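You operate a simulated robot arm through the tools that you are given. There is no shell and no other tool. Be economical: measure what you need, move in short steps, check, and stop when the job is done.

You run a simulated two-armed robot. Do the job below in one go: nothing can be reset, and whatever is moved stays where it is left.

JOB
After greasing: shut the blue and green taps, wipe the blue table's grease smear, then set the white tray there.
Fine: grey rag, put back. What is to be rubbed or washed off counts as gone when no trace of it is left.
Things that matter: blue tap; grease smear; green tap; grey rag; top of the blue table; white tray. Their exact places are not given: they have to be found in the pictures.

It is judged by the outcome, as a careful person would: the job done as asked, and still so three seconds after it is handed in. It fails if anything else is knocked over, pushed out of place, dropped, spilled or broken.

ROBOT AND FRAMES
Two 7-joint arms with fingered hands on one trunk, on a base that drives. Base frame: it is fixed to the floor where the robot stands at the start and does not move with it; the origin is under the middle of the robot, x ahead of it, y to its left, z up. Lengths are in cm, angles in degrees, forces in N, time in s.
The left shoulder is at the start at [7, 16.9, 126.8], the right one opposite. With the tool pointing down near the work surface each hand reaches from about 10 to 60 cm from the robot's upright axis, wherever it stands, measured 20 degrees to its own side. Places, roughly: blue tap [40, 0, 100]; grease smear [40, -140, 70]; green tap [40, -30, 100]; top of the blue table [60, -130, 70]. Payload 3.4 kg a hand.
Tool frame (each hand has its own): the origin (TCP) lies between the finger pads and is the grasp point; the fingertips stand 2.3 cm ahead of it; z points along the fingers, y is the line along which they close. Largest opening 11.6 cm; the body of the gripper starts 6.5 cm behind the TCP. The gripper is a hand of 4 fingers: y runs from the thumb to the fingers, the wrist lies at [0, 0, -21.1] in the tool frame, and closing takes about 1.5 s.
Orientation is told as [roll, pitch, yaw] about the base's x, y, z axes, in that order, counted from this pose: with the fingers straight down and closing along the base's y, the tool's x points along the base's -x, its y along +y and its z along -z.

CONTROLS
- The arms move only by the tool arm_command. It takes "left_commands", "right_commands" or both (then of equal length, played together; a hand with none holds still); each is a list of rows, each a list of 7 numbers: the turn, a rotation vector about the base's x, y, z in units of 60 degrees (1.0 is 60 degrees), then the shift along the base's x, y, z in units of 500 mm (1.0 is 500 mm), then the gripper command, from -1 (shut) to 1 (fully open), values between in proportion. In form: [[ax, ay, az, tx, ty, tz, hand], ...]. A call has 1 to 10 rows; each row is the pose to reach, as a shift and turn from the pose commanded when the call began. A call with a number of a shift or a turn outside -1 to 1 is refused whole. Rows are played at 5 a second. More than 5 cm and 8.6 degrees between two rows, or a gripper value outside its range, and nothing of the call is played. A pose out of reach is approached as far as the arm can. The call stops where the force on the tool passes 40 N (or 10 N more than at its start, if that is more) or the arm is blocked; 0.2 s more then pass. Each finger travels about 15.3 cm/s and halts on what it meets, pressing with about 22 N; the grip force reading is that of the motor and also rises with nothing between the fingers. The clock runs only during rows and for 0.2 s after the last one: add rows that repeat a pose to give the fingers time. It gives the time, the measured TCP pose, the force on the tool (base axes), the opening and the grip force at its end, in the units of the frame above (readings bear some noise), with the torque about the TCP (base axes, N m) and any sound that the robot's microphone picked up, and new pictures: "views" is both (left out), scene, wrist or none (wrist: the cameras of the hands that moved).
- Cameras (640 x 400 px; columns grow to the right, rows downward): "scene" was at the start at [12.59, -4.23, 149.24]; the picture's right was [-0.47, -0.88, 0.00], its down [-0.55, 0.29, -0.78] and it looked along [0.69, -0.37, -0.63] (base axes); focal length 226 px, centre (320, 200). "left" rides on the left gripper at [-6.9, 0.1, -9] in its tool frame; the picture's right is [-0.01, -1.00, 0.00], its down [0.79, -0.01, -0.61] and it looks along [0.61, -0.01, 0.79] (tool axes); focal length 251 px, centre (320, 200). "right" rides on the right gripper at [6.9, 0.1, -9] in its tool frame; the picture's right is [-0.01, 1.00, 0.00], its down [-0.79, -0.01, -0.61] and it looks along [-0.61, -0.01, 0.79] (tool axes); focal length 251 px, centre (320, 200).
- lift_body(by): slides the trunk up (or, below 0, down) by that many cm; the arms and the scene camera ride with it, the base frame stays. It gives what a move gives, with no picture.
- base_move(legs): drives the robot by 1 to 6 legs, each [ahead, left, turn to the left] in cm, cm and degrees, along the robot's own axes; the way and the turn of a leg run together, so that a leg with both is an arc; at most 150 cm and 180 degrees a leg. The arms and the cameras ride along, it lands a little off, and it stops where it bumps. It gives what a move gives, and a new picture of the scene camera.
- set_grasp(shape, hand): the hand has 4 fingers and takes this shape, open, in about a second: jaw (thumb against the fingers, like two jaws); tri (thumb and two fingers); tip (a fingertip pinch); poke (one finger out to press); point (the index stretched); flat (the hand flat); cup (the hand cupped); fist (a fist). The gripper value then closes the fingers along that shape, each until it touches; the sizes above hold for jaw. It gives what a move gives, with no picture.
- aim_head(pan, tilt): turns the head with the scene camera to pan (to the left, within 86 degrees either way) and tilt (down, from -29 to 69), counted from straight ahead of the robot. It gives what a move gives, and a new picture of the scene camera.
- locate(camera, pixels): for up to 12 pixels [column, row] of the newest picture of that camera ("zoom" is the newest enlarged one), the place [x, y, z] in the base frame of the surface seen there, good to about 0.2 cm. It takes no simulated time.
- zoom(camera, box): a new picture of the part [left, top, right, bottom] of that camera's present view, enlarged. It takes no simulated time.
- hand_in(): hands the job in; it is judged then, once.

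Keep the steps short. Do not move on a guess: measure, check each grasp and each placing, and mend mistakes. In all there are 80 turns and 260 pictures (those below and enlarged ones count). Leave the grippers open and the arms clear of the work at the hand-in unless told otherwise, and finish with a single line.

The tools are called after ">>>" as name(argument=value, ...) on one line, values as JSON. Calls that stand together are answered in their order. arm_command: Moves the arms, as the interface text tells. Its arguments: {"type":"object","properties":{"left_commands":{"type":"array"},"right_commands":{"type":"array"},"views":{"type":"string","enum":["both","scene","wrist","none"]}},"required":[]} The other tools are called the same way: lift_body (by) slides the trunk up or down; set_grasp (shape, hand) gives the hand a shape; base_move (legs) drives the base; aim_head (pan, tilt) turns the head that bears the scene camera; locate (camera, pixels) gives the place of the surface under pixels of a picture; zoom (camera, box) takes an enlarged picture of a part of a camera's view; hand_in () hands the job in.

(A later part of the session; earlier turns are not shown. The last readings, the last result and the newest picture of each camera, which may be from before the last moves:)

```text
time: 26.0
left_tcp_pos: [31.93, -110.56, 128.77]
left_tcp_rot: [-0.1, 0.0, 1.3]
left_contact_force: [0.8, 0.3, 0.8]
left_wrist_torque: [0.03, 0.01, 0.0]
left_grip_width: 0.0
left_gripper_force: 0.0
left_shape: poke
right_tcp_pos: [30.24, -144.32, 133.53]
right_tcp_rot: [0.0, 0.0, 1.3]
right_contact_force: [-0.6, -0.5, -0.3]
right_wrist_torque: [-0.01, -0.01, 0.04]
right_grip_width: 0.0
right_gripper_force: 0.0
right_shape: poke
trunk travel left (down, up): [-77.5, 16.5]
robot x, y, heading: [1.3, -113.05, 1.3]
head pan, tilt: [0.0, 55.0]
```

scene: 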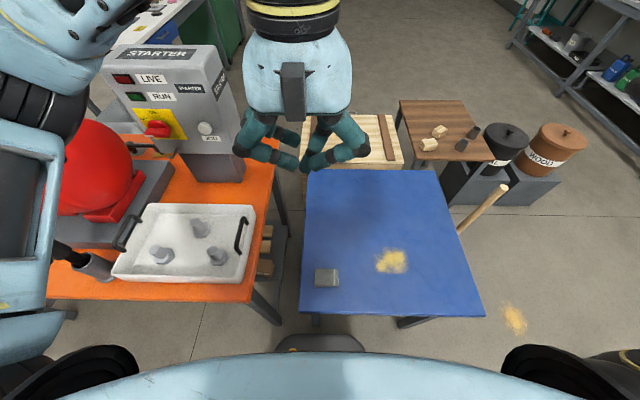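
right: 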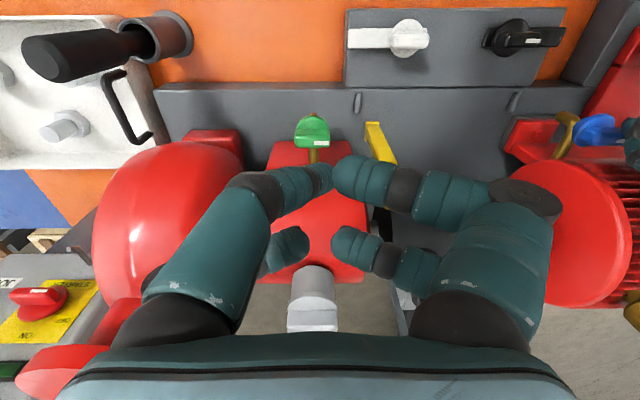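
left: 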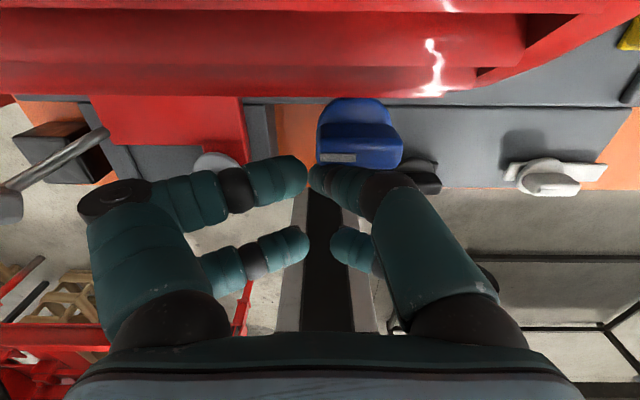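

I see the grey rag at (326,277), smear at (391,262), tray at (185,245). Zoom and measure all.

>>> zoom(camera="scene", box=[300, 220, 460, 320])

>>> zoom(camera="scene", box=[90, 190, 290, 315])

>>> locate(camera="scene", pixels=[[326, 277], [317, 269], [336, 269], [337, 286], [316, 287], [391, 262], [302, 308], [484, 314], [436, 170], [309, 170], [376, 270], [407, 264]])

>>> locate(camera="scene", pixels=[[147, 204], [253, 206], [240, 282], [113, 278], [239, 234], [126, 232], [162, 255], [200, 228], [217, 256], [274, 170], [252, 301], [180, 270]])

```text
4.00 times, centred on (380, 270) of scene
```

zoom: 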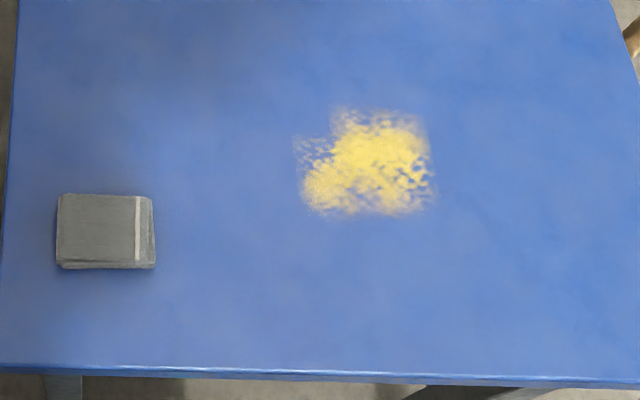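

```text
3.20 times, centred on (190, 252) of scene
```

zoom: 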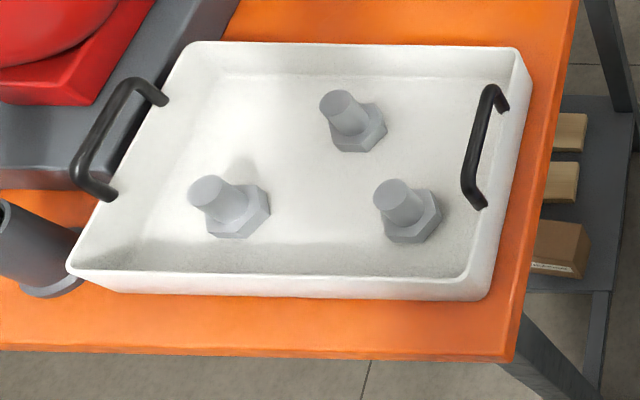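

```text
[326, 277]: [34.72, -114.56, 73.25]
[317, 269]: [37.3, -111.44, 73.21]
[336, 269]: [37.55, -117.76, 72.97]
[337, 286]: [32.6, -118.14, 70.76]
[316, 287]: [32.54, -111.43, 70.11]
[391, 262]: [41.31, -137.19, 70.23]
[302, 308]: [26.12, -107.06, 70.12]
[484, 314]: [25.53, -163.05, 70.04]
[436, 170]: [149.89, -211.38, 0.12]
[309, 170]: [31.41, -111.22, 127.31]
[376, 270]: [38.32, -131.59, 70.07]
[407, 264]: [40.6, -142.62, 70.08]
```

```text
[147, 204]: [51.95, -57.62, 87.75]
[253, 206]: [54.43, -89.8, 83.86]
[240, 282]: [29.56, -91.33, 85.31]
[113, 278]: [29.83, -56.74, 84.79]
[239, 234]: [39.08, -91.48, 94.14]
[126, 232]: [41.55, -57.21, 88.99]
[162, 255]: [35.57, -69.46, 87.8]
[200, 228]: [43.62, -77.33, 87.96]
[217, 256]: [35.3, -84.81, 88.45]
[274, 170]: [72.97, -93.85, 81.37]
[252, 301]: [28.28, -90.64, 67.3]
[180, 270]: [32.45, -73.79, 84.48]
```

Rag is 5×6.7×3 cm centred at (35, -114.7); smear spans about x 37–46, y -131…-143; tray 35×23 cm with handles at its y ends. First set hands to jaw, move the left hand off to the left, and lower the trunk 14 cm.

>>> set_grasp(shape="jaw", hand="right")

>>> set_grasp(shape="jaw", hand="left")

>>> arm_command(left_commands=[[0, 0, 0, -0.02, 0.08, 0.02, 1], [0, 0, 0, -0.05, 0.16, 0.04, 1], [0, 0, 0, -0.08, 0.24, 0.06, 1], [0, 0, 0, -0.1, 0.3, 0.1, 1], [0, 0, 0, -0.12, 0.36, 0.16, 1]], right_commands=[[0, 0, 0, 0.02, 0.07, 0, 1], [0, 0, 0, 0.04, 0.14, -0.04, 1], [0, 0, 0, 0.06, 0.22, -0.08, 1], [0, 0, 0, 0.07, 0.3, -0.12, 1], [0, 0, 0, 0.08, 0.38, -0.16, 1]], views="none")

>>> lift_body(by=-14)

```text
time: 26.9
left_tcp_pos: [31.94, -110.59, 128.88]
left_tcp_rot: [-0.1, -0.1, 1.2]
left_contact_force: [0.2, 0.1, 0.6]
left_wrist_torque: [-0.04, -0.01, -0.01]
left_grip_width: 0.0
left_gripper_force: 0.0
left_shape: poke
right_tcp_pos: [30.25, -144.45, 133.58]
right_tcp_rot: [0.0, 0.0, 1.3]
right_contact_force: [0.2, 0.1, 0.3]
right_wrist_torque: [-0.01, 0.03, -0.03]
right_grip_width: 11.58
right_gripper_force: 0.1
right_shape: jaw
trunk travel left (down, up): [-77.5, 16.5]
robot x, y, heading: [1.05, -112.68, 1.4]
head pan, tilt: [0.0, 55.0]
```

```text
time: 27.8
left_tcp_pos: [31.95, -110.62, 128.83]
left_tcp_rot: [-0.1, 0.0, 1.3]
left_contact_force: [0.3, 0.2, 0.3]
left_wrist_torque: [0.01, 0.01, -0.01]
left_grip_width: 11.58
left_gripper_force: 0.1
left_shape: jaw
right_tcp_pos: [30.32, -144.44, 133.68]
right_tcp_rot: [0.0, -0.1, 1.3]
right_contact_force: [0.0, 0.3, 0.0]
right_wrist_torque: [0.0, 0.0, 0.0]
right_grip_width: 11.59
right_gripper_force: 0.1
right_shape: jaw
trunk travel left (down, up): [-77.5, 16.5]
robot x, y, heading: [1.08, -112.8, 1.2]
head pan, tilt: [0.0, 55.0]
```

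```text
time: 29.0
left_tcp_pos: [25.59, -92.07, 136.83]
left_tcp_rot: [-0.2, 0.1, 1.3]
left_contact_force: [-0.1, 0.3, 0.2]
left_wrist_torque: [0.0, 0.0, -0.02]
left_grip_width: 11.59
left_gripper_force: 0.1
left_shape: jaw
right_tcp_pos: [34.48, -125.11, 125.99]
right_tcp_rot: [0.0, -0.2, 1.3]
right_contact_force: [-0.2, 0.2, 0.5]
right_wrist_torque: [-0.02, -0.01, 0.0]
right_grip_width: 11.57
right_gripper_force: 0.1
right_shape: jaw
trunk travel left (down, up): [-77.5, 16.5]
robot x, y, heading: [1.05, -113.08, 1.3]
head pan, tilt: [0.0, 55.0]
```

```text
time: 30.7
left_tcp_pos: [25.81, -92.41, 122.91]
left_tcp_rot: [-0.1, -0.1, 1.3]
left_contact_force: [-0.5, 0.0, 0.0]
left_wrist_torque: [-0.03, 0.0, -0.02]
left_grip_width: 11.61
left_gripper_force: 0.0
left_shape: jaw
right_tcp_pos: [34.61, -125.3, 111.9]
right_tcp_rot: [0.0, 0.0, 1.3]
right_contact_force: [0.5, -0.4, -0.5]
right_wrist_torque: [0.04, 0.02, 0.01]
right_grip_width: 11.59
right_gripper_force: 0.1
right_shape: jaw
trunk travel left (down, up): [-63.5, 30.5]
robot x, y, heading: [1.28, -113.16, 1.3]
head pan, tilt: [0.0, 55.0]
```

Move the right hand above the rag centre (35, -114.7), down to z 82.

>>> arm_command(right_commands=[[0, 0, 0, 0.002, 0.08, 0, 1], [0, 0, 0, 0.006, 0.16, 0, 1], [0, 0, 0, 0.008, 0.212, -0.05, 1], [0, 0, 0, 0.008, 0.212, -0.14, 1], [0, 0, 0, 0.008, 0.212, -0.23, 1], [0, 0, 0, 0.008, 0.212, -0.32, 1], [0, 0, 0, 0.008, 0.212, -0.41, 1], [0, 0, 0, 0.008, 0.212, -0.5, 1], [0, 0, 0, 0.008, 0.212, -0.6, 1]])

```text
time: 32.7
left_tcp_pos: [25.74, -92.4, 122.78]
left_tcp_rot: [0.1, 0.0, 1.3]
left_contact_force: [-0.2, -0.1, 0.6]
left_wrist_torque: [-0.01, -0.03, 0.02]
left_grip_width: 11.58
left_gripper_force: 0.0
left_shape: jaw
right_tcp_pos: [37.2, -122.21, 86.75]
right_tcp_rot: [0.1, 0.3, 1.5]
right_contact_force: [-0.3, 0.0, 0.1]
right_wrist_torque: [-0.03, 0.02, 0.03]
right_grip_width: 11.61
right_gripper_force: 0.1
right_shape: jaw
right hand out of reach, approached as far as the arm can: row 2, 3, 4, 5, 6, 7, 8, 9
trunk travel left (down, up): [-63.5, 30.5]
robot x, y, heading: [1.1, -112.49, 1.4]
head pan, tilt: [0.0, 55.0]
```

scene: 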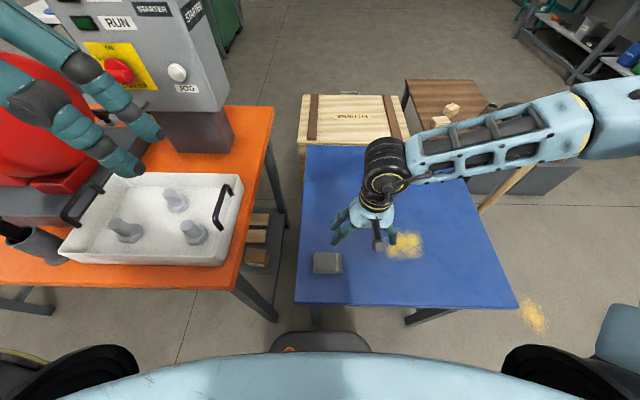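
right: 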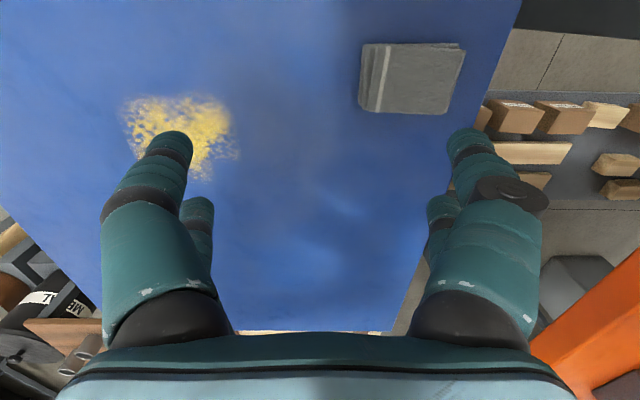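

The right arm can't reach that far inward. I'll raise it a little and shift the base left 14 cm, watching the orange table (hand stays beyond y -105, higher than the tray handles).

>>> arm_command(right_commands=[[0, 0, 0, 0, -0.04, 0.08, 1], [0, 0, 0, 0, -0.08, 0.16, 1], [0, 0, 0, -0.04, -0.12, 0.24, 1]], views="none")

>>> base_move(legs=[[0, 14, -1.3]])

```text
time: 33.5
left_tcp_pos: [25.5, -92.41, 122.78]
left_tcp_rot: [0.0, -0.1, 1.2]
left_contact_force: [-0.3, -0.5, 1.0]
left_wrist_torque: [0.02, 0.0, 0.0]
left_grip_width: 11.59
left_gripper_force: 0.1
left_shape: jaw
right_tcp_pos: [35.03, -128.11, 98.84]
right_tcp_rot: [0.0, -0.2, 1.4]
right_contact_force: [0.5, -0.8, 0.0]
right_wrist_torque: [0.01, -0.02, -0.01]
right_grip_width: 11.59
right_gripper_force: 0.0
right_shape: jaw
trunk travel left (down, up): [-63.5, 30.5]
robot x, y, heading: [1.29, -112.43, 1.4]
head pan, tilt: [0.0, 55.0]
```

```text
time: 34.8
left_tcp_pos: [26.09, -79.07, 122.8]
left_tcp_rot: [0.2, 0.1, 0.1]
left_contact_force: [-0.3, -0.1, -0.4]
left_wrist_torque: [-0.03, -0.02, 0.0]
left_grip_width: 11.58
left_gripper_force: 0.0
left_shape: jaw
right_tcp_pos: [34.74, -114.95, 98.75]
right_tcp_rot: [0.1, 0.0, 0.2]
right_contact_force: [-0.4, -0.4, -0.5]
right_wrist_torque: [0.01, -0.03, 0.01]
right_grip_width: 11.58
right_gripper_force: 0.1
right_shape: jaw
trunk travel left (down, up): [-63.5, 30.5]
robot x, y, heading: [1.24, -99.08, -0.2]
head pan, tilt: [0.0, 55.0]
```

scene: 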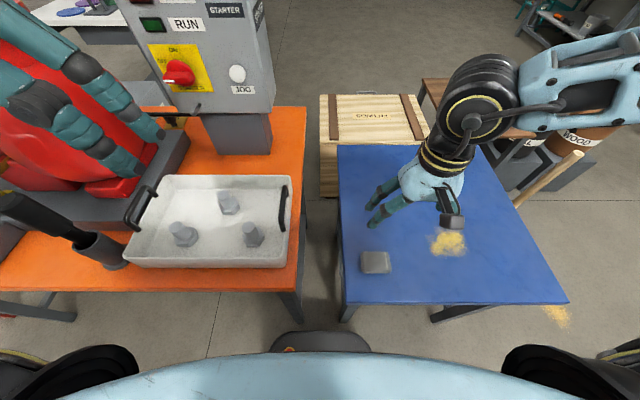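

The hand is right above the rag. Descend to z 76 and check.

>>> arm_command(right_commands=[[0, 0, 0, 0.004, 0.003, -0.09, 1], [0, 0, 0, 0.004, 0.003, -0.18, 1], [0, 0, 0, 0.004, 0.003, -0.27, 1], [0, 0, 0, 0.004, 0.003, -0.36, 1], [0, 0, 0, 0.004, 0.003, -0.45, 1]])

>>> locate(camera="scene", pixels=[[360, 252], [388, 252], [391, 272], [361, 273]])

```text
time: 36.0
left_tcp_pos: [26.0, -78.97, 122.9]
left_tcp_rot: [-0.1, 0.1, 0.1]
left_contact_force: [0.3, -0.5, -0.2]
left_wrist_torque: [0.0, 0.03, -0.04]
left_grip_width: 11.6
left_gripper_force: 0.1
left_shape: jaw
right_tcp_pos: [36.08, -115.86, 77.07]
right_tcp_rot: [0.3, 0.3, 0.3]
right_contact_force: [0.4, -0.8, -0.2]
right_wrist_torque: [0.01, 0.0, 0.0]
right_grip_width: 11.57
right_gripper_force: 0.1
right_shape: jaw
right hand out of reach, approached as far as the arm can: row 5
trunk travel left (down, up): [-63.5, 30.5]
robot x, y, heading: [1.25, -98.75, 0.1]
head pan, tilt: [0.0, 55.0]
```

scene: 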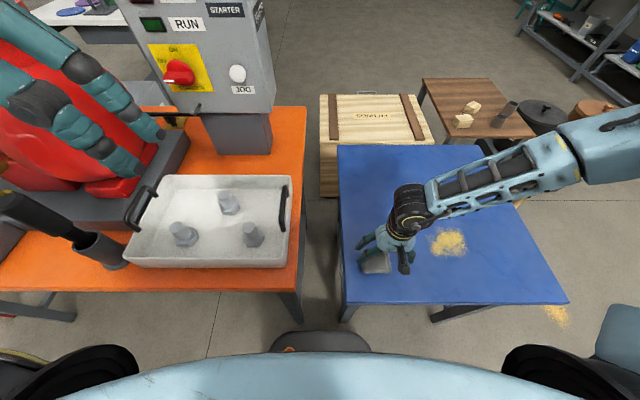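
right: 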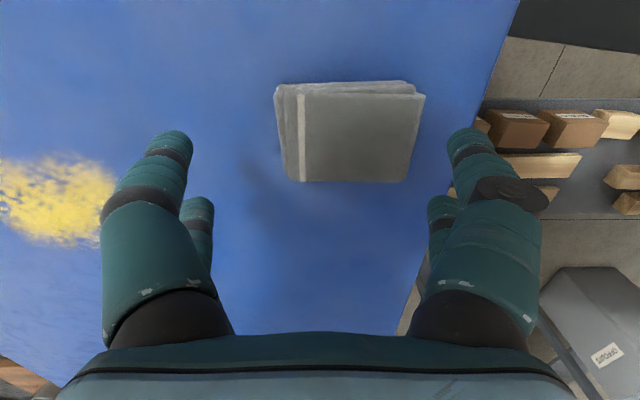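

```text
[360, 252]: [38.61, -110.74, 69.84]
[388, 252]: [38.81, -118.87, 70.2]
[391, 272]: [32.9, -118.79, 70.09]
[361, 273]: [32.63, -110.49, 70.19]
```

The arm hits its inner limit (it is pushed outward), so I'll raise the hand and drive the base back 12 cm for more room.

>>> arm_command(right_commands=[[0, 0, 0, 0.0, 0, 0.09, 1], [0, 0, 0, 0.0, 0, 0.18, 1]], views="none")

>>> base_move(legs=[[-12, 0, 0]])

```text
time: 36.6
left_tcp_pos: [25.93, -78.78, 122.82]
left_tcp_rot: [0.0, 0.0, 0.1]
left_contact_force: [0.2, 0.6, 0.7]
left_wrist_torque: [0.0, -0.01, -0.01]
left_grip_width: 11.6
left_gripper_force: 0.0
left_shape: jaw
right_tcp_pos: [35.91, -115.88, 86.38]
right_tcp_rot: [0.0, -0.2, 0.1]
right_contact_force: [0.0, 0.4, 0.3]
right_wrist_torque: [0.0, -0.01, 0.0]
right_grip_width: 11.6
right_gripper_force: 0.1
right_shape: jaw
trunk travel left (down, up): [-63.5, 30.5]
robot x, y, heading: [0.8, -98.9, -0.2]
head pan, tilt: [0.0, 55.0]
```

```text
time: 37.8
left_tcp_pos: [14.17, -78.81, 122.83]
left_tcp_rot: [0.0, 0.1, 0.0]
left_contact_force: [0.2, -0.2, 0.5]
left_wrist_torque: [0.01, 0.02, -0.03]
left_grip_width: 11.58
left_gripper_force: 0.1
left_shape: jaw
right_tcp_pos: [24.11, -115.88, 86.22]
right_tcp_rot: [0.1, 0.1, 0.1]
right_contact_force: [0.6, -0.5, 1.0]
right_wrist_torque: [0.02, -0.02, 0.0]
right_grip_width: 11.58
right_gripper_force: 0.0
right_shape: jaw
trunk travel left (down, up): [-63.5, 30.5]
robot x, y, heading: [-10.71, -99.02, 0.1]
head pan, tilt: [0.0, 55.0]
```

scene: 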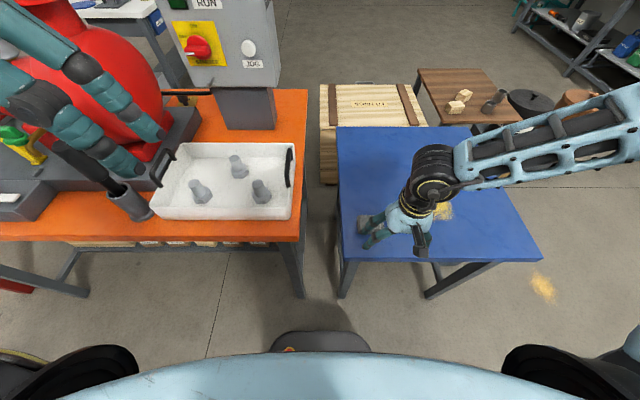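

Move forward over the rag (+11, +1.2) and down to z 76.

>>> arm_command(right_commands=[[0, 0, 0, 0.08, 0.01, 0, 1], [0, 0, 0, 0.16, 0.02, 0, 1], [0, 0, 0, 0.222, 0.024, -0.03, 1], [0, 0, 0, 0.222, 0.024, -0.11, 1], [0, 0, 0, 0.222, 0.024, -0.2, 1]])

```text
time: 39.0
left_tcp_pos: [14.18, -78.81, 122.86]
left_tcp_rot: [0.0, 0.1, 0.1]
left_contact_force: [-0.2, -0.3, 0.0]
left_wrist_torque: [-0.02, 0.01, 0.0]
left_grip_width: 11.58
left_gripper_force: 0.1
left_shape: jaw
right_tcp_pos: [33.17, -117.48, 79.37]
right_tcp_rot: [0.2, 0.0, 0.1]
right_contact_force: [-0.4, -0.7, -0.4]
right_wrist_torque: [0.01, -0.01, 0.01]
right_grip_width: 11.58
right_gripper_force: 0.1
right_shape: jaw
right hand out of reach, approached as far as the arm can: row 4, 5
trunk travel left (down, up): [-63.5, 30.5]
robot x, y, heading: [-10.84, -98.67, 0.2]
head pan, tilt: [0.0, 55.0]
```

scene: 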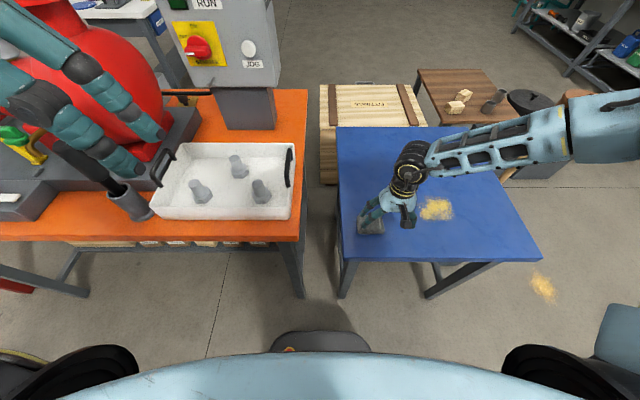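
right: 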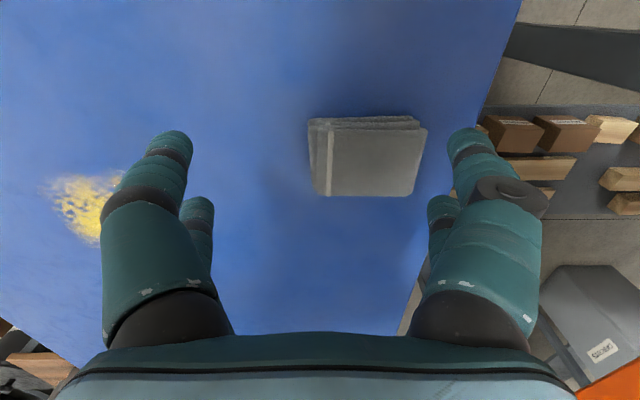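

It falls short again, mostly downward — the trunk is still too high for this depth (it worked at the taps with only 23 cm shoulder-to-TCP). Raise the hand 20 cm, then lower the trunk 16.

>>> arm_command(right_commands=[[0, 0, 0, 0, 0, 0.09, 1], [0, 0, 0, 0, 0, 0.18, 1], [0, 0, 0, 0, 0, 0.27, 1], [0, 0, 0, 0, 0, 0.36, 1], [0, 0, 0, 0, 0, 0.44, 1]], views="none")

>>> lift_body(by=-16)

>>> aim_head(pan=-15, tilt=50)

```text
time: 40.2
left_tcp_pos: [14.11, -78.72, 123.0]
left_tcp_rot: [0.0, 0.0, 0.1]
left_contact_force: [0.4, 0.4, -0.4]
left_wrist_torque: [0.0, 0.0, 0.02]
left_grip_width: 11.58
left_gripper_force: 0.0
left_shape: jaw
right_tcp_pos: [33.04, -117.67, 101.58]
right_tcp_rot: [0.0, 0.0, 0.1]
right_contact_force: [0.0, 0.0, -0.6]
right_wrist_torque: [-0.01, 0.01, 0.01]
right_grip_width: 11.61
right_gripper_force: 0.1
right_shape: jaw
trunk travel left (down, up): [-63.5, 30.5]
robot x, y, heading: [-10.97, -98.66, 0.0]
head pan, tilt: [0.0, 55.0]
```

```text
time: 42.1
left_tcp_pos: [14.09, -78.81, 106.98]
left_tcp_rot: [0.1, 0.0, 0.1]
left_contact_force: [0.1, -0.1, 0.2]
left_wrist_torque: [0.03, 0.0, -0.02]
left_grip_width: 11.61
left_gripper_force: 0.1
left_shape: jaw
right_tcp_pos: [33.07, -117.63, 85.39]
right_tcp_rot: [-0.1, 0.0, 0.1]
right_contact_force: [-0.9, -0.4, -0.6]
right_wrist_torque: [0.0, -0.04, 0.02]
right_grip_width: 11.57
right_gripper_force: 0.0
right_shape: jaw
trunk travel left (down, up): [-47.5, 46.5]
robot x, y, heading: [-10.93, -98.76, -0.0]
head pan, tilt: [0.0, 55.0]
```

```text
time: 42.8
left_tcp_pos: [14.05, -78.9, 106.84]
left_tcp_rot: [-0.1, 0.1, 0.1]
left_contact_force: [-0.5, 0.7, -0.6]
left_wrist_torque: [0.0, -0.03, 0.01]
left_grip_width: 11.58
left_gripper_force: 0.0
left_shape: jaw
right_tcp_pos: [33.06, -117.7, 85.43]
right_tcp_rot: [0.0, 0.0, 0.1]
right_contact_force: [0.3, 0.9, -0.2]
right_wrist_torque: [-0.01, 0.01, 0.0]
right_grip_width: 11.61
right_gripper_force: 0.1
right_shape: jaw
trunk travel left (down, up): [-47.5, 46.5]
robot x, y, heading: [-10.7, -99.11, 0.1]
head pan, tilt: [-15.0, 50.0]
```

scene: 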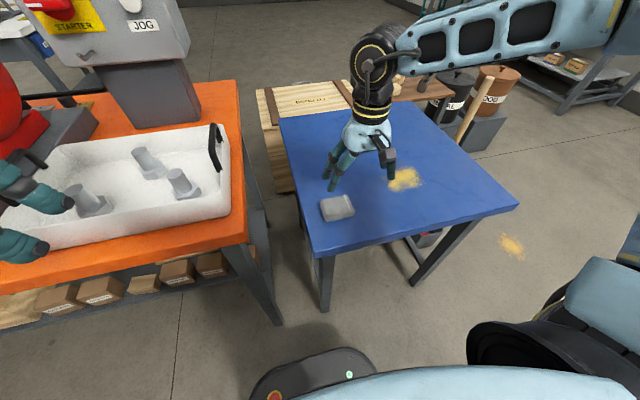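

Now move over the rag (+1.9, +3.0) and down to z 75.5.

>>> arm_command(right_commands=[[0, 0, 0, 0.02, 0.03, 0, 1], [0, 0, 0, 0.04, 0.06, -0.02, 1], [0, 0, 0, 0.04, 0.06, -0.11, 1], [0, 0, 0, 0.04, 0.06, -0.2, 1], [0, 0, 0, 0.04, 0.06, -0.2, 1]])

```text
time: 44.0
left_tcp_pos: [14.03, -78.87, 106.88]
left_tcp_rot: [0.1, 0.0, 0.1]
left_contact_force: [-0.2, -0.1, -0.6]
left_wrist_torque: [-0.03, 0.02, -0.05]
left_grip_width: 11.61
left_gripper_force: 0.1
left_shape: jaw
right_tcp_pos: [34.94, -114.58, 75.5]
right_tcp_rot: [0.0, -0.1, 0.1]
right_contact_force: [0.7, -0.3, 1.0]
right_wrist_torque: [-0.01, -0.01, 0.02]
right_grip_width: 11.58
right_gripper_force: 0.0
right_shape: jaw
trunk travel left (down, up): [-47.5, 46.5]
robot x, y, heading: [-10.93, -99.04, 0.1]
head pan, tilt: [-15.0, 50.0]
```

scene: 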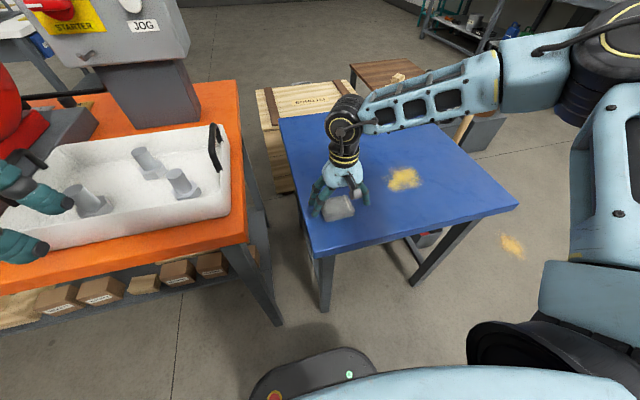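
right: 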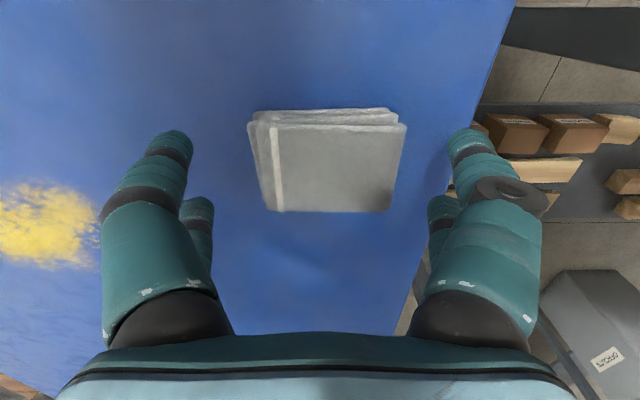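

Reached exactly; the rag lies between the fingers. Descend to z 73 and close.

>>> arm_command(right_commands=[[0, 0, 0, 0, 0, -0.025, 1], [0, 0, 0, 0, 0, -0.05, 1], [0, 0, 0, 0, 0, -0.05, -1], [0, 0, 0, 0, 0, -0.05, -1], [0, 0, 0, 0, 0, -0.05, -1], [0, 0, 0, 0, 0, -0.05, -1], [0, 0, 0, 0, 0, -0.05, -1], [0, 0, 0, 0, 0, -0.05, -1], [0, 0, 0, 0, 0, -0.05, -1]], views="wrist")

```text
time: 46.0
left_tcp_pos: [14.02, -78.78, 106.84]
left_tcp_rot: [0.0, 0.0, 0.1]
left_contact_force: [-0.4, -0.4, -0.1]
left_wrist_torque: [-0.02, -0.03, -0.02]
left_grip_width: 11.59
left_gripper_force: 0.1
left_shape: jaw
right_tcp_pos: [35.08, -114.79, 72.91]
right_tcp_rot: [0.0, 0.0, 0.0]
right_contact_force: [0.1, 0.6, -0.5]
right_wrist_torque: [0.0, 0.03, -0.02]
right_grip_width: 7.83
right_gripper_force: 22.0
right_shape: jaw
trunk travel left (down, up): [-47.5, 46.5]
robot x, y, heading: [-11.19, -99.23, 0.1]
head pan, tilt: [-15.0, 50.0]
```

right: 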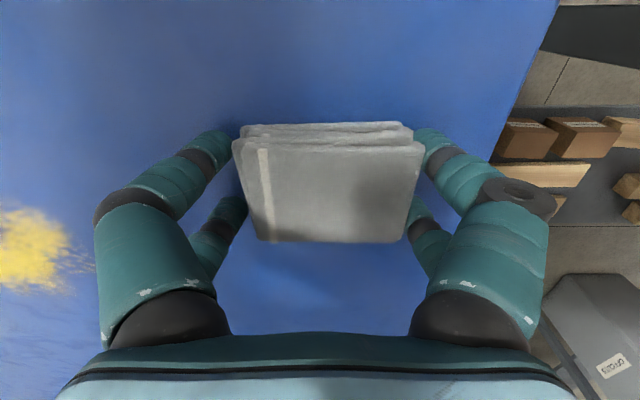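

Rag held (width 7.8, 22 N). Grasp pose noted: (35.1, -114.8, 72.9). Lift it 10 cm and drive right 22, ahead 8.

>>> arm_command(right_commands=[[0, 0, 0, 0, 0, 0.05, -1], [0, 0, 0, 0, 0, 0.12, -1], [0, 0, 0, 0, 0, 0.2, -1]], views="none")

>>> base_move(legs=[[0, -22, 0], [8, 0, 0]])

```text
time: 46.8
left_tcp_pos: [14.12, -78.8, 106.93]
left_tcp_rot: [0.0, 0.0, 0.1]
left_contact_force: [0.3, -0.7, 0.2]
left_wrist_torque: [0.02, -0.02, 0.0]
left_grip_width: 11.56
left_gripper_force: 0.0
left_shape: jaw
right_tcp_pos: [34.65, -114.73, 82.7]
right_tcp_rot: [0.1, -0.1, 0.1]
right_contact_force: [0.3, 0.1, -0.9]
right_wrist_torque: [0.03, -0.01, 0.01]
right_grip_width: 7.84
right_gripper_force: 21.6
right_shape: jaw
trunk travel left (down, up): [-47.5, 46.5]
robot x, y, heading: [-10.96, -98.63, 0.3]
head pan, tilt: [-15.0, 50.0]
```

```text
time: 49.2
left_tcp_pos: [22.2, -100.78, 106.87]
left_tcp_rot: [0.0, 0.1, -0.1]
left_contact_force: [0.4, 0.0, -0.6]
left_wrist_torque: [-0.02, 0.05, 0.0]
left_grip_width: 11.6
left_gripper_force: 0.1
left_shape: jaw
right_tcp_pos: [42.6, -136.55, 82.74]
right_tcp_rot: [0.0, 0.1, -0.1]
right_contact_force: [-0.8, 0.2, -1.1]
right_wrist_torque: [-0.01, 0.04, 0.02]
right_grip_width: 7.85
right_gripper_force: 22.5
right_shape: jaw
trunk travel left (down, up): [-47.5, 46.5]
robot x, y, heading: [-2.7, -120.98, -0.2]
head pan, tilt: [-15.0, 50.0]
```

scene: 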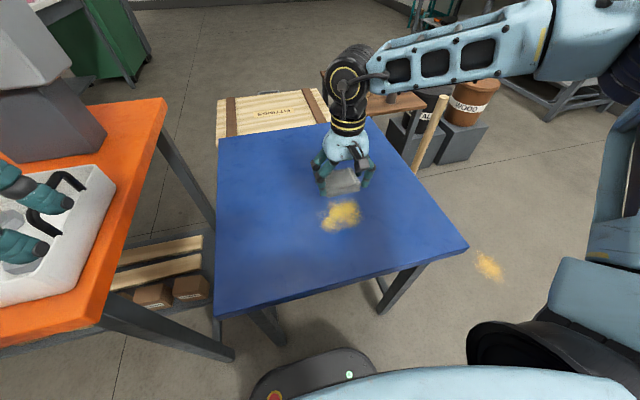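

Rag is over the table. Move to the left-front corner of the smear (38, -128) and lower to light contact.

>>> arm_command(right_commands=[[0, 0, 0, -0.046, 0.085, 0, -1], [0, 0, 0, -0.092, 0.171, 0, -1], [0, 0, 0, -0.092, 0.171, -0.09, -1], [0, 0, 0, -0.092, 0.171, -0.17, -1], [0, 0, 0, -0.092, 0.171, -0.2, -1], [0, 0, 0, -0.092, 0.171, -0.206, -1]], views="scene")

```text
time: 50.6
left_tcp_pos: [22.15, -100.71, 106.75]
left_tcp_rot: [-0.1, 0.0, -0.1]
left_contact_force: [0.2, -0.2, -0.7]
left_wrist_torque: [-0.04, 0.03, -0.01]
left_grip_width: 11.57
left_gripper_force: 0.0
left_shape: jaw
right_tcp_pos: [36.99, -130.67, 73.58]
right_tcp_rot: [0.1, -0.1, 0.0]
right_contact_force: [-0.9, -0.3, -0.6]
right_wrist_torque: [-0.03, 0.03, -0.01]
right_grip_width: 7.86
right_gripper_force: 22.4
right_shape: jaw
right hand out of reach, approached as far as the arm can: row 2, 3, 4, 5, 6
trunk travel left (down, up): [-47.5, 46.5]
robot x, y, heading: [-3.14, -120.77, -0.2]
head pan, tilt: [-15.0, 50.0]
```

scene: 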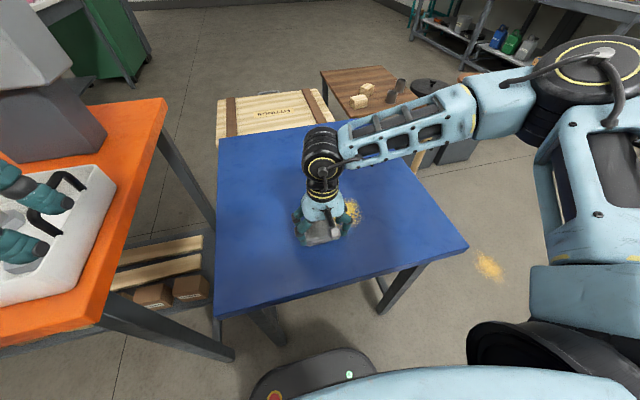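

Inner limit again at that spot; lift slightly and shift the base left 9 cm.

>>> arm_command(right_commands=[[0, 0, 0, 0, 0, 0.08, -1]], views="none")

>>> base_move(legs=[[0, 9, 0]])

```text
time: 51.0
left_tcp_pos: [22.01, -100.58, 106.86]
left_tcp_rot: [0.1, 0.0, -0.1]
left_contact_force: [-0.1, -0.2, 0.3]
left_wrist_torque: [0.03, -0.04, 0.0]
left_grip_width: 11.6
left_gripper_force: 0.0
left_shape: jaw
right_tcp_pos: [37.23, -130.41, 77.58]
right_tcp_rot: [-0.1, 0.1, -0.1]
right_contact_force: [-0.2, -0.1, -0.6]
right_wrist_torque: [0.02, -0.01, -0.02]
right_grip_width: 7.81
right_gripper_force: 21.5
right_shape: jaw
trunk travel left (down, up): [-47.5, 46.5]
robot x, y, heading: [-2.92, -120.61, 0.0]
head pan, tilt: [-15.0, 50.0]
```

```text
time: 52.1
left_tcp_pos: [22.14, -91.83, 106.78]
left_tcp_rot: [0.0, 0.0, -0.2]
left_contact_force: [-0.6, 0.3, 0.3]
left_wrist_torque: [-0.01, -0.03, 0.03]
left_grip_width: 11.58
left_gripper_force: 0.1
left_shape: jaw
right_tcp_pos: [37.22, -121.62, 77.67]
right_tcp_rot: [0.0, 0.1, -0.3]
right_contact_force: [-0.5, 0.1, 0.1]
right_wrist_torque: [-0.02, -0.02, 0.02]
right_grip_width: 7.8
right_gripper_force: 22.0
right_shape: jaw
trunk travel left (down, up): [-47.5, 46.5]
robot x, y, heading: [-2.68, -111.8, -0.3]
head pan, tilt: [-15.0, 50.0]
```

scene: 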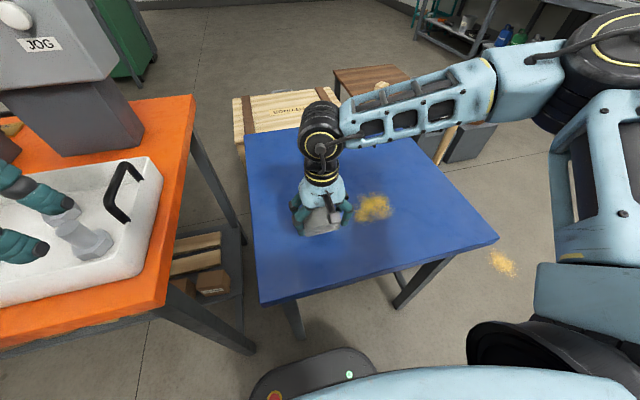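

Go to (38, -128), lower to contact and sweep toward -y along the front lane.

>>> arm_command(right_commands=[[0, 0, 0, 0.016, -0.064, 0, -1], [0, 0, 0, 0.016, -0.128, 0, -1], [0, 0, 0, 0.016, -0.128, -0.06, -1], [0, 0, 0, 0.016, -0.128, -0.098, -1], [0, 0, 0, 0.016, -0.2, -0.098, -1], [0, 0, 0, 0.016, -0.27, -0.098, -1], [0, 0, 0, 0.016, -0.34, -0.098, -1], [0, 0, 0, 0.016, -0.41, -0.098, -1], [0, 0, 0, 0.016, -0.48, -0.098, -1]], views="scene")

```text
time: 54.1
left_tcp_pos: [22.11, -91.95, 106.91]
left_tcp_rot: [0.0, 0.0, -0.3]
left_contact_force: [0.2, 0.2, -0.1]
left_wrist_torque: [0.02, -0.01, 0.01]
left_grip_width: 11.62
left_gripper_force: 0.1
left_shape: jaw
right_tcp_pos: [37.97, -145.55, 72.89]
right_tcp_rot: [-0.1, 0.0, -0.3]
right_contact_force: [-0.1, 1.6, 2.4]
right_wrist_torque: [0.04, -0.02, -0.03]
right_grip_width: 7.76
right_gripper_force: 22.1
right_shape: jaw
trunk travel left (down, up): [-47.5, 46.5]
robot x, y, heading: [-2.77, -111.95, -0.4]
head pan, tilt: [-15.0, 50.0]
```

scene: 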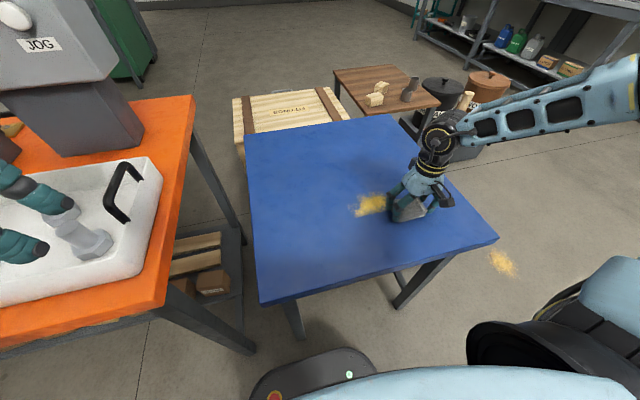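

The front part has come off. Next lane: x 41.5, sweep back to +y, with slightly more press.

>>> arm_command(right_commands=[[0, 0, 0, 0.035, 0, 0, -1], [0, 0, 0, 0.07, 0, -0.003, -1], [0, 0, 0, 0.07, 0.07, -0.003, -1], [0, 0, 0, 0.07, 0.14, -0.003, -1], [0, 0, 0, 0.07, 0.21, -0.003, -1], [0, 0, 0, 0.07, 0.28, -0.003, -1], [0, 0, 0, 0.07, 0.35, -0.003, -1], [0, 0, 0, 0.1, 0.35, -0.003, -1], [0, 0, 0, 0.14, 0.35, -0.003, -1]], views="scene")

>>> arm_command(right_commands=[[0, 0, 0, 0, -0.07, 0, -1], [0, 0, 0, 0, -0.14, 0, -1], [0, 0, 0, 0, -0.21, 0, -1], [0, 0, 0, 0, -0.28, 0, -1], [0, 0, 0, 0, -0.35, 0, -1], [0, 0, 0, 0.03, -0.35, 0, -1], [0, 0, 0, 0.06, -0.35, 0, -1]], views="scene")

```text
time: 56.1
left_tcp_pos: [22.05, -91.8, 106.79]
left_tcp_rot: [-0.1, 0.0, -0.4]
left_contact_force: [-0.4, 0.1, -0.5]
left_wrist_torque: [0.01, -0.01, -0.01]
left_grip_width: 11.6
left_gripper_force: 0.0
left_shape: jaw
right_tcp_pos: [44.98, -128.27, 72.67]
right_tcp_rot: [0.1, -0.2, -0.3]
right_contact_force: [-3.2, 1.6, 6.5]
right_wrist_torque: [0.02, 0.02, -0.04]
right_grip_width: 7.66
right_gripper_force: 21.9
right_shape: jaw
trunk travel left (down, up): [-47.5, 46.5]
robot x, y, heading: [-2.93, -111.99, -0.3]
head pan, tilt: [-15.0, 50.0]
```

scene: 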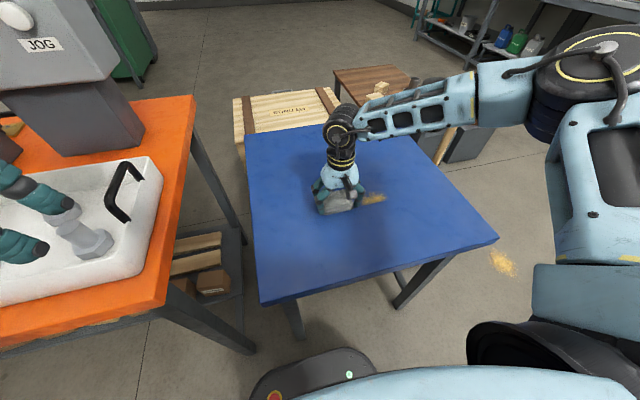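

```text
time: 57.7
left_tcp_pos: [22.02, -91.84, 106.86]
left_tcp_rot: [-0.1, -0.1, -0.3]
left_contact_force: [0.8, 0.2, 0.5]
left_wrist_torque: [-0.03, -0.01, 0.03]
left_grip_width: 11.56
left_gripper_force: 0.0
left_shape: jaw
right_tcp_pos: [47.94, -145.65, 72.67]
right_tcp_rot: [0.0, -0.1, -0.3]
right_contact_force: [-3.8, 1.0, 8.4]
right_wrist_torque: [0.01, 0.08, 0.02]
right_grip_width: 7.71
right_gripper_force: 22.1
right_shape: jaw
trunk travel left (down, up): [-47.5, 46.5]
robot x, y, heading: [-2.75, -112.18, -0.4]
head pan, tilt: [-15.0, 50.0]
```

scene: 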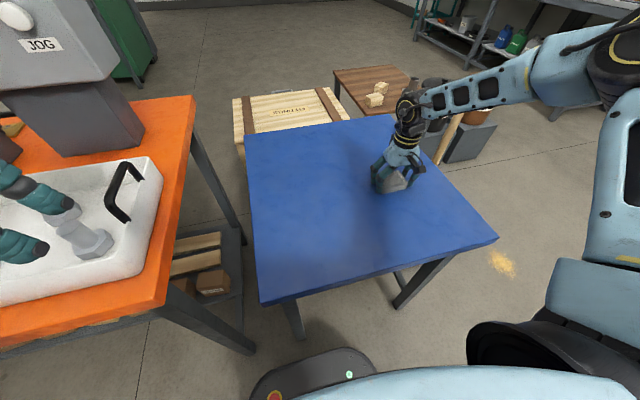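

Looks clean. Sweep the back lane too and then lift and zoom in for traces.

>>> arm_command(right_commands=[[0, 0, 0, 0, 0.08, 0, -1], [0, 0, 0, 0, 0.16, 0, -1], [0, 0, 0, 0, 0.24, 0, -1], [0, 0, 0, 0, 0.32, 0, -1], [0, 0, 0, 0, 0.36, 0.06, -1], [0, 0, 0, -0.05, 0.42, 0.14, -1], [0, 0, 0, -0.12, 0.48, 0.2, -1]], views="scene")

>>> zoom(camera="scene", box=[310, 160, 470, 260])

>>> zoom(camera="right", box=[0, 0, 320, 200])

```text
refused: row 6 steps farther than a row can; nothing moved
```

```text
4.00 times, centred on (390, 210) of scene
```

zoom: 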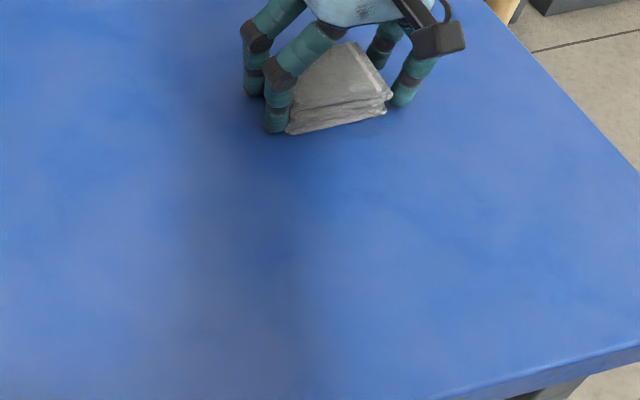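

```text
2.00 times, centred on (160, 100) of right
```

zoom: 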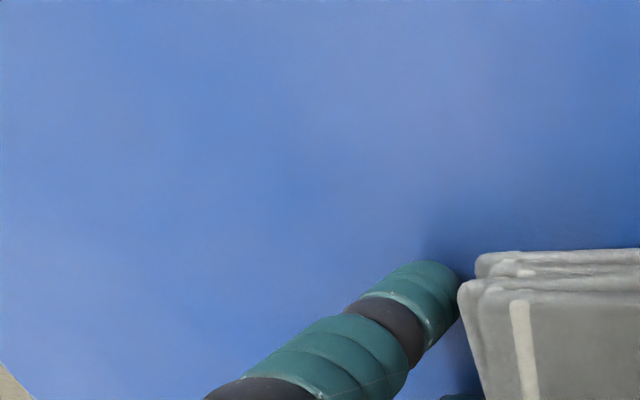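

No trace visible. The call was refused for one long step; I'll redo the back sweep plus a middle lane for safety, then lift.

>>> arm_command(right_commands=[[0, 0, 0, 0, 0.08, 0, -1], [0, 0, 0, 0, 0.16, 0, -1], [0, 0, 0, 0, 0.24, 0, -1], [0, 0, 0, 0, 0.33, 0, -1], [0, 0, 0, -0.09, 0.33, 0, -1], [0, 0, 0, -0.09, 0.25, 0, -1], [0, 0, 0, -0.09, 0.17, 0, -1], [0, 0, 0, -0.09, 0.09, 0, -1], [0, 0, 0, -0.09, 0.01, 0, -1]], views="none")

>>> arm_command(right_commands=[[0, 0, 0, -0.08, 0, 0, -1], [0, 0, 0, -0.08, 0.08, 0, -1], [0, 0, 0, -0.08, 0.16, 0, -1], [0, 0, 0, -0.08, 0.24, 0, -1], [0, 0, 0, -0.08, 0.33, 0, -1], [0, 0, 0, -0.08, 0.33, 0.08, -1], [0, 0, 0, -0.08, 0.38, 0.14, -1], [0, 0, 0, -0.08, 0.46, 0.16, -1]], views="scene")

>>> zoom(camera="scene", box=[320, 150, 480, 250])

```text
time: 59.7
left_tcp_pos: [22.16, -91.99, 106.82]
left_tcp_rot: [0.1, -0.1, -0.2]
left_contact_force: [-0.4, -0.2, 0.4]
left_wrist_torque: [0.0, 0.02, -0.01]
left_grip_width: 11.59
left_gripper_force: 0.0
left_shape: jaw
right_tcp_pos: [43.58, -145.08, 72.9]
right_tcp_rot: [0.1, 0.0, -0.3]
right_contact_force: [0.3, -0.2, -0.6]
right_wrist_torque: [0.02, 0.01, 0.0]
right_grip_width: 7.68
right_gripper_force: 22.1
right_shape: jaw
trunk travel left (down, up): [-47.5, 46.5]
robot x, y, heading: [-2.91, -111.68, -0.8]
head pan, tilt: [-15.0, 50.0]
```

```text
time: 61.5
left_tcp_pos: [22.23, -91.87, 106.76]
left_tcp_rot: [0.0, 0.1, -0.2]
left_contact_force: [0.3, 0.2, 0.4]
left_wrist_torque: [-0.01, 0.01, 0.02]
left_grip_width: 11.59
left_gripper_force: 0.0
left_shape: jaw
right_tcp_pos: [39.86, -122.5, 80.52]
right_tcp_rot: [0.1, 0.0, -0.5]
right_contact_force: [0.7, -0.8, 0.5]
right_wrist_torque: [0.03, 0.06, -0.01]
right_grip_width: 7.69
right_gripper_force: 21.9
right_shape: jaw
trunk travel left (down, up): [-47.5, 46.5]
robot x, y, heading: [-3.07, -111.84, -0.2]
head pan, tilt: [-15.0, 50.0]
```

scene: 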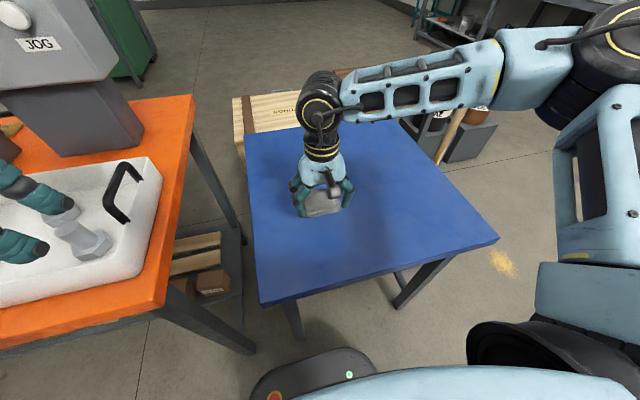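

```text
4.00 times, centred on (400, 200) of scene
```

zoom: 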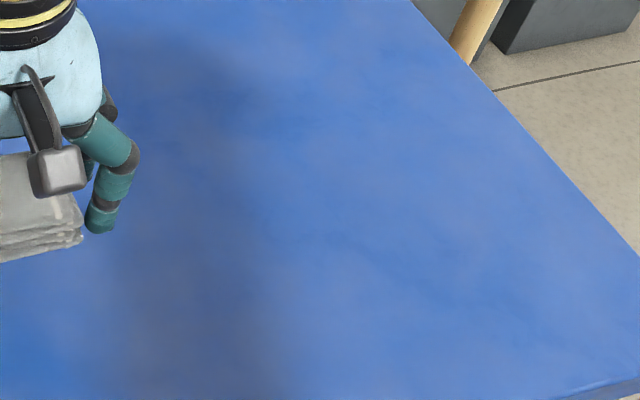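

Table is clean. Drive back to where the rag was gripped ([-8] back, 13 left), then put the rag back at (35.1, -114.8).

>>> base_move(legs=[[-8, 0, 0], [0, 11, 0]])

```text
time: 63.3
left_tcp_pos: [14.48, -80.7, 106.92]
left_tcp_rot: [0.1, 0.0, -0.5]
left_contact_force: [0.7, -0.3, -0.7]
left_wrist_torque: [-0.03, 0.0, 0.02]
left_grip_width: 11.6
left_gripper_force: 0.1
left_shape: jaw
right_tcp_pos: [31.9, -111.26, 80.63]
right_tcp_rot: [0.0, 0.1, -0.5]
right_contact_force: [0.2, 0.8, -0.9]
right_wrist_torque: [0.0, 0.0, 0.0]
right_grip_width: 7.68
right_gripper_force: 21.7
right_shape: jaw
trunk travel left (down, up): [-47.5, 46.5]
robot x, y, heading: [-10.5, -100.71, -0.5]
head pan, tilt: [-15.0, 50.0]
```

scene: 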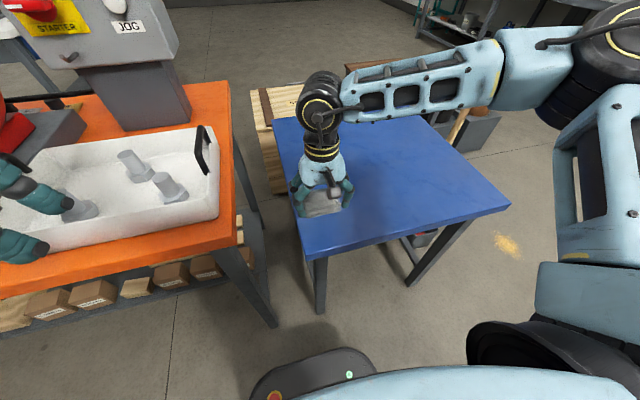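

Move (+3.2, -3.5), lower to z 72.9, open and rise.

>>> arm_command(right_commands=[[0, 0, 0.008, 0.064, -0.07, 0, -1], [0, 0, 0.008, 0.064, -0.07, -0.08, -1], [0, 0, 0.008, 0.064, -0.07, -0.14, -1], [0, 0, 0.008, 0.064, -0.07, -0.154, -1], [0, 0, 0.008, 0.064, -0.07, -0.154, -1], [0, 0, 0.008, 0.064, -0.07, -0.154, 1], [0, 0, 0.008, 0.064, -0.07, -0.154, 1], [0, 0, 0.008, 0.064, -0.07, -0.154, 1], [0, 0, 0.008, 0.064, -0.07, -0.154, 1]], views="wrist")

```text
time: 65.3
left_tcp_pos: [14.49, -80.85, 106.8]
left_tcp_rot: [0.0, 0.0, -0.5]
left_contact_force: [0.1, 1.1, -0.1]
left_wrist_torque: [-0.01, 0.01, 0.0]
left_grip_width: 11.62
left_gripper_force: 0.1
left_shape: jaw
right_tcp_pos: [35.02, -114.9, 72.74]
right_tcp_rot: [-0.1, -0.1, -0.1]
right_contact_force: [0.1, 1.1, -0.9]
right_wrist_torque: [0.02, 0.0, 0.01]
right_grip_width: 11.59
right_gripper_force: 0.2
right_shape: jaw
trunk travel left (down, up): [-47.5, 46.5]
robot x, y, heading: [-10.68, -100.45, -0.5]
head pan, tilt: [-15.0, 50.0]
```

right: 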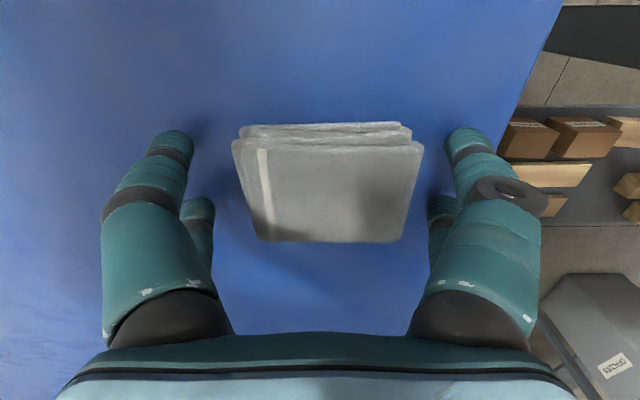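

Rag is back in place and released. Raise the right hand straight up and then the trunk by 18; then drive to face the tray.

>>> arm_command(right_commands=[[0, 0, 0, 0, 0, 0.08, 1], [0, 0, 0, 0, 0, 0.16, 1], [0, 0, 0, 0, 0, 0.25, 1], [0, 0, 0, 0, 0, 0.34, 1], [0, 0, 0, -0.06, 0, 0.4, 1], [0, 0, 0, -0.14, 0, 0.44, 1]], left_commands=[[0, 0, 0, 0, 0, 0.0, 1], [0, 0, 0, 0, 0, 0.0, 1], [0, 0, 0, 0, 0, 0.0, 1], [0, 0, 0, 0, 0.05, 0.0, 1], [0, 0, 0, 0, 0.1, 0.0, 1], [0, 0, 0, 0, 0.14, 0.0, 1]], views="none")

>>> lift_body(by=18)

>>> aim_head(pan=-10, tilt=50)

>>> locate(camera="scene", pixels=[[345, 240], [335, 232], [357, 232], [320, 355], [300, 350], [345, 350], [360, 160], [390, 160]])

```text
time: 66.7
left_tcp_pos: [15.48, -75.92, 105.45]
left_tcp_rot: [0.0, -0.1, -0.5]
left_contact_force: [-0.6, -0.3, -0.2]
left_wrist_torque: [0.01, 0.0, -0.02]
left_grip_width: 11.62
left_gripper_force: 0.1
left_shape: jaw
left hand out of reach, approached as far as the arm can: row 5, 6
right_tcp_pos: [28.06, -114.97, 95.08]
right_tcp_rot: [0.1, -0.1, 0.0]
right_contact_force: [-0.2, -0.5, 0.6]
right_wrist_torque: [-0.02, -0.02, 0.02]
right_grip_width: 11.58
right_gripper_force: 0.0
right_shape: jaw
trunk travel left (down, up): [-47.5, 46.5]
robot x, y, heading: [-10.47, -100.65, -0.5]
head pan, tilt: [-15.0, 50.0]
```

```text
time: 68.7
left_tcp_pos: [15.72, -75.9, 123.43]
left_tcp_rot: [0.0, -0.1, -0.5]
left_contact_force: [-0.1, -0.6, -0.6]
left_wrist_torque: [-0.01, 0.0, 0.01]
left_grip_width: 11.61
left_gripper_force: 0.0
left_shape: jaw
right_tcp_pos: [28.27, -115.02, 113.01]
right_tcp_rot: [0.0, 0.0, 0.0]
right_contact_force: [0.8, -0.5, -0.2]
right_wrist_torque: [0.01, -0.02, 0.02]
right_grip_width: 11.6
right_gripper_force: 0.1
right_shape: jaw
trunk travel left (down, up): [-65.5, 28.5]
robot x, y, heading: [-10.87, -100.23, -0.5]
head pan, tilt: [-15.0, 50.0]
```

```text
time: 69.4
left_tcp_pos: [15.66, -75.89, 123.47]
left_tcp_rot: [0.0, 0.1, -0.5]
left_contact_force: [-0.1, 0.4, 0.7]
left_wrist_torque: [-0.01, -0.02, -0.02]
left_grip_width: 11.58
left_gripper_force: 0.1
left_shape: jaw
right_tcp_pos: [28.23, -114.84, 113.0]
right_tcp_rot: [-0.1, 0.0, 0.0]
right_contact_force: [0.4, 0.0, 0.0]
right_wrist_torque: [-0.02, 0.05, 0.0]
right_grip_width: 11.58
right_gripper_force: 0.1
right_shape: jaw
trunk travel left (down, up): [-65.5, 28.5]
robot x, y, heading: [-11.14, -100.31, -0.4]
head pan, tilt: [-10.0, 50.0]
```

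scene: 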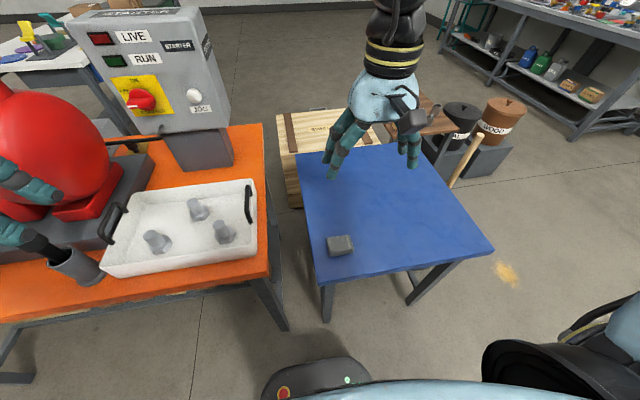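

```text
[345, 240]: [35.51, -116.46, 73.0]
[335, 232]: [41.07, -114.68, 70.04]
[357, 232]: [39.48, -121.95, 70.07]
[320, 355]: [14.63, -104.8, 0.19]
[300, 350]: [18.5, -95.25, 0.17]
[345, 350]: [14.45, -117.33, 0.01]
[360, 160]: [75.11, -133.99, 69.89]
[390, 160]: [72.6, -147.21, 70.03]
```

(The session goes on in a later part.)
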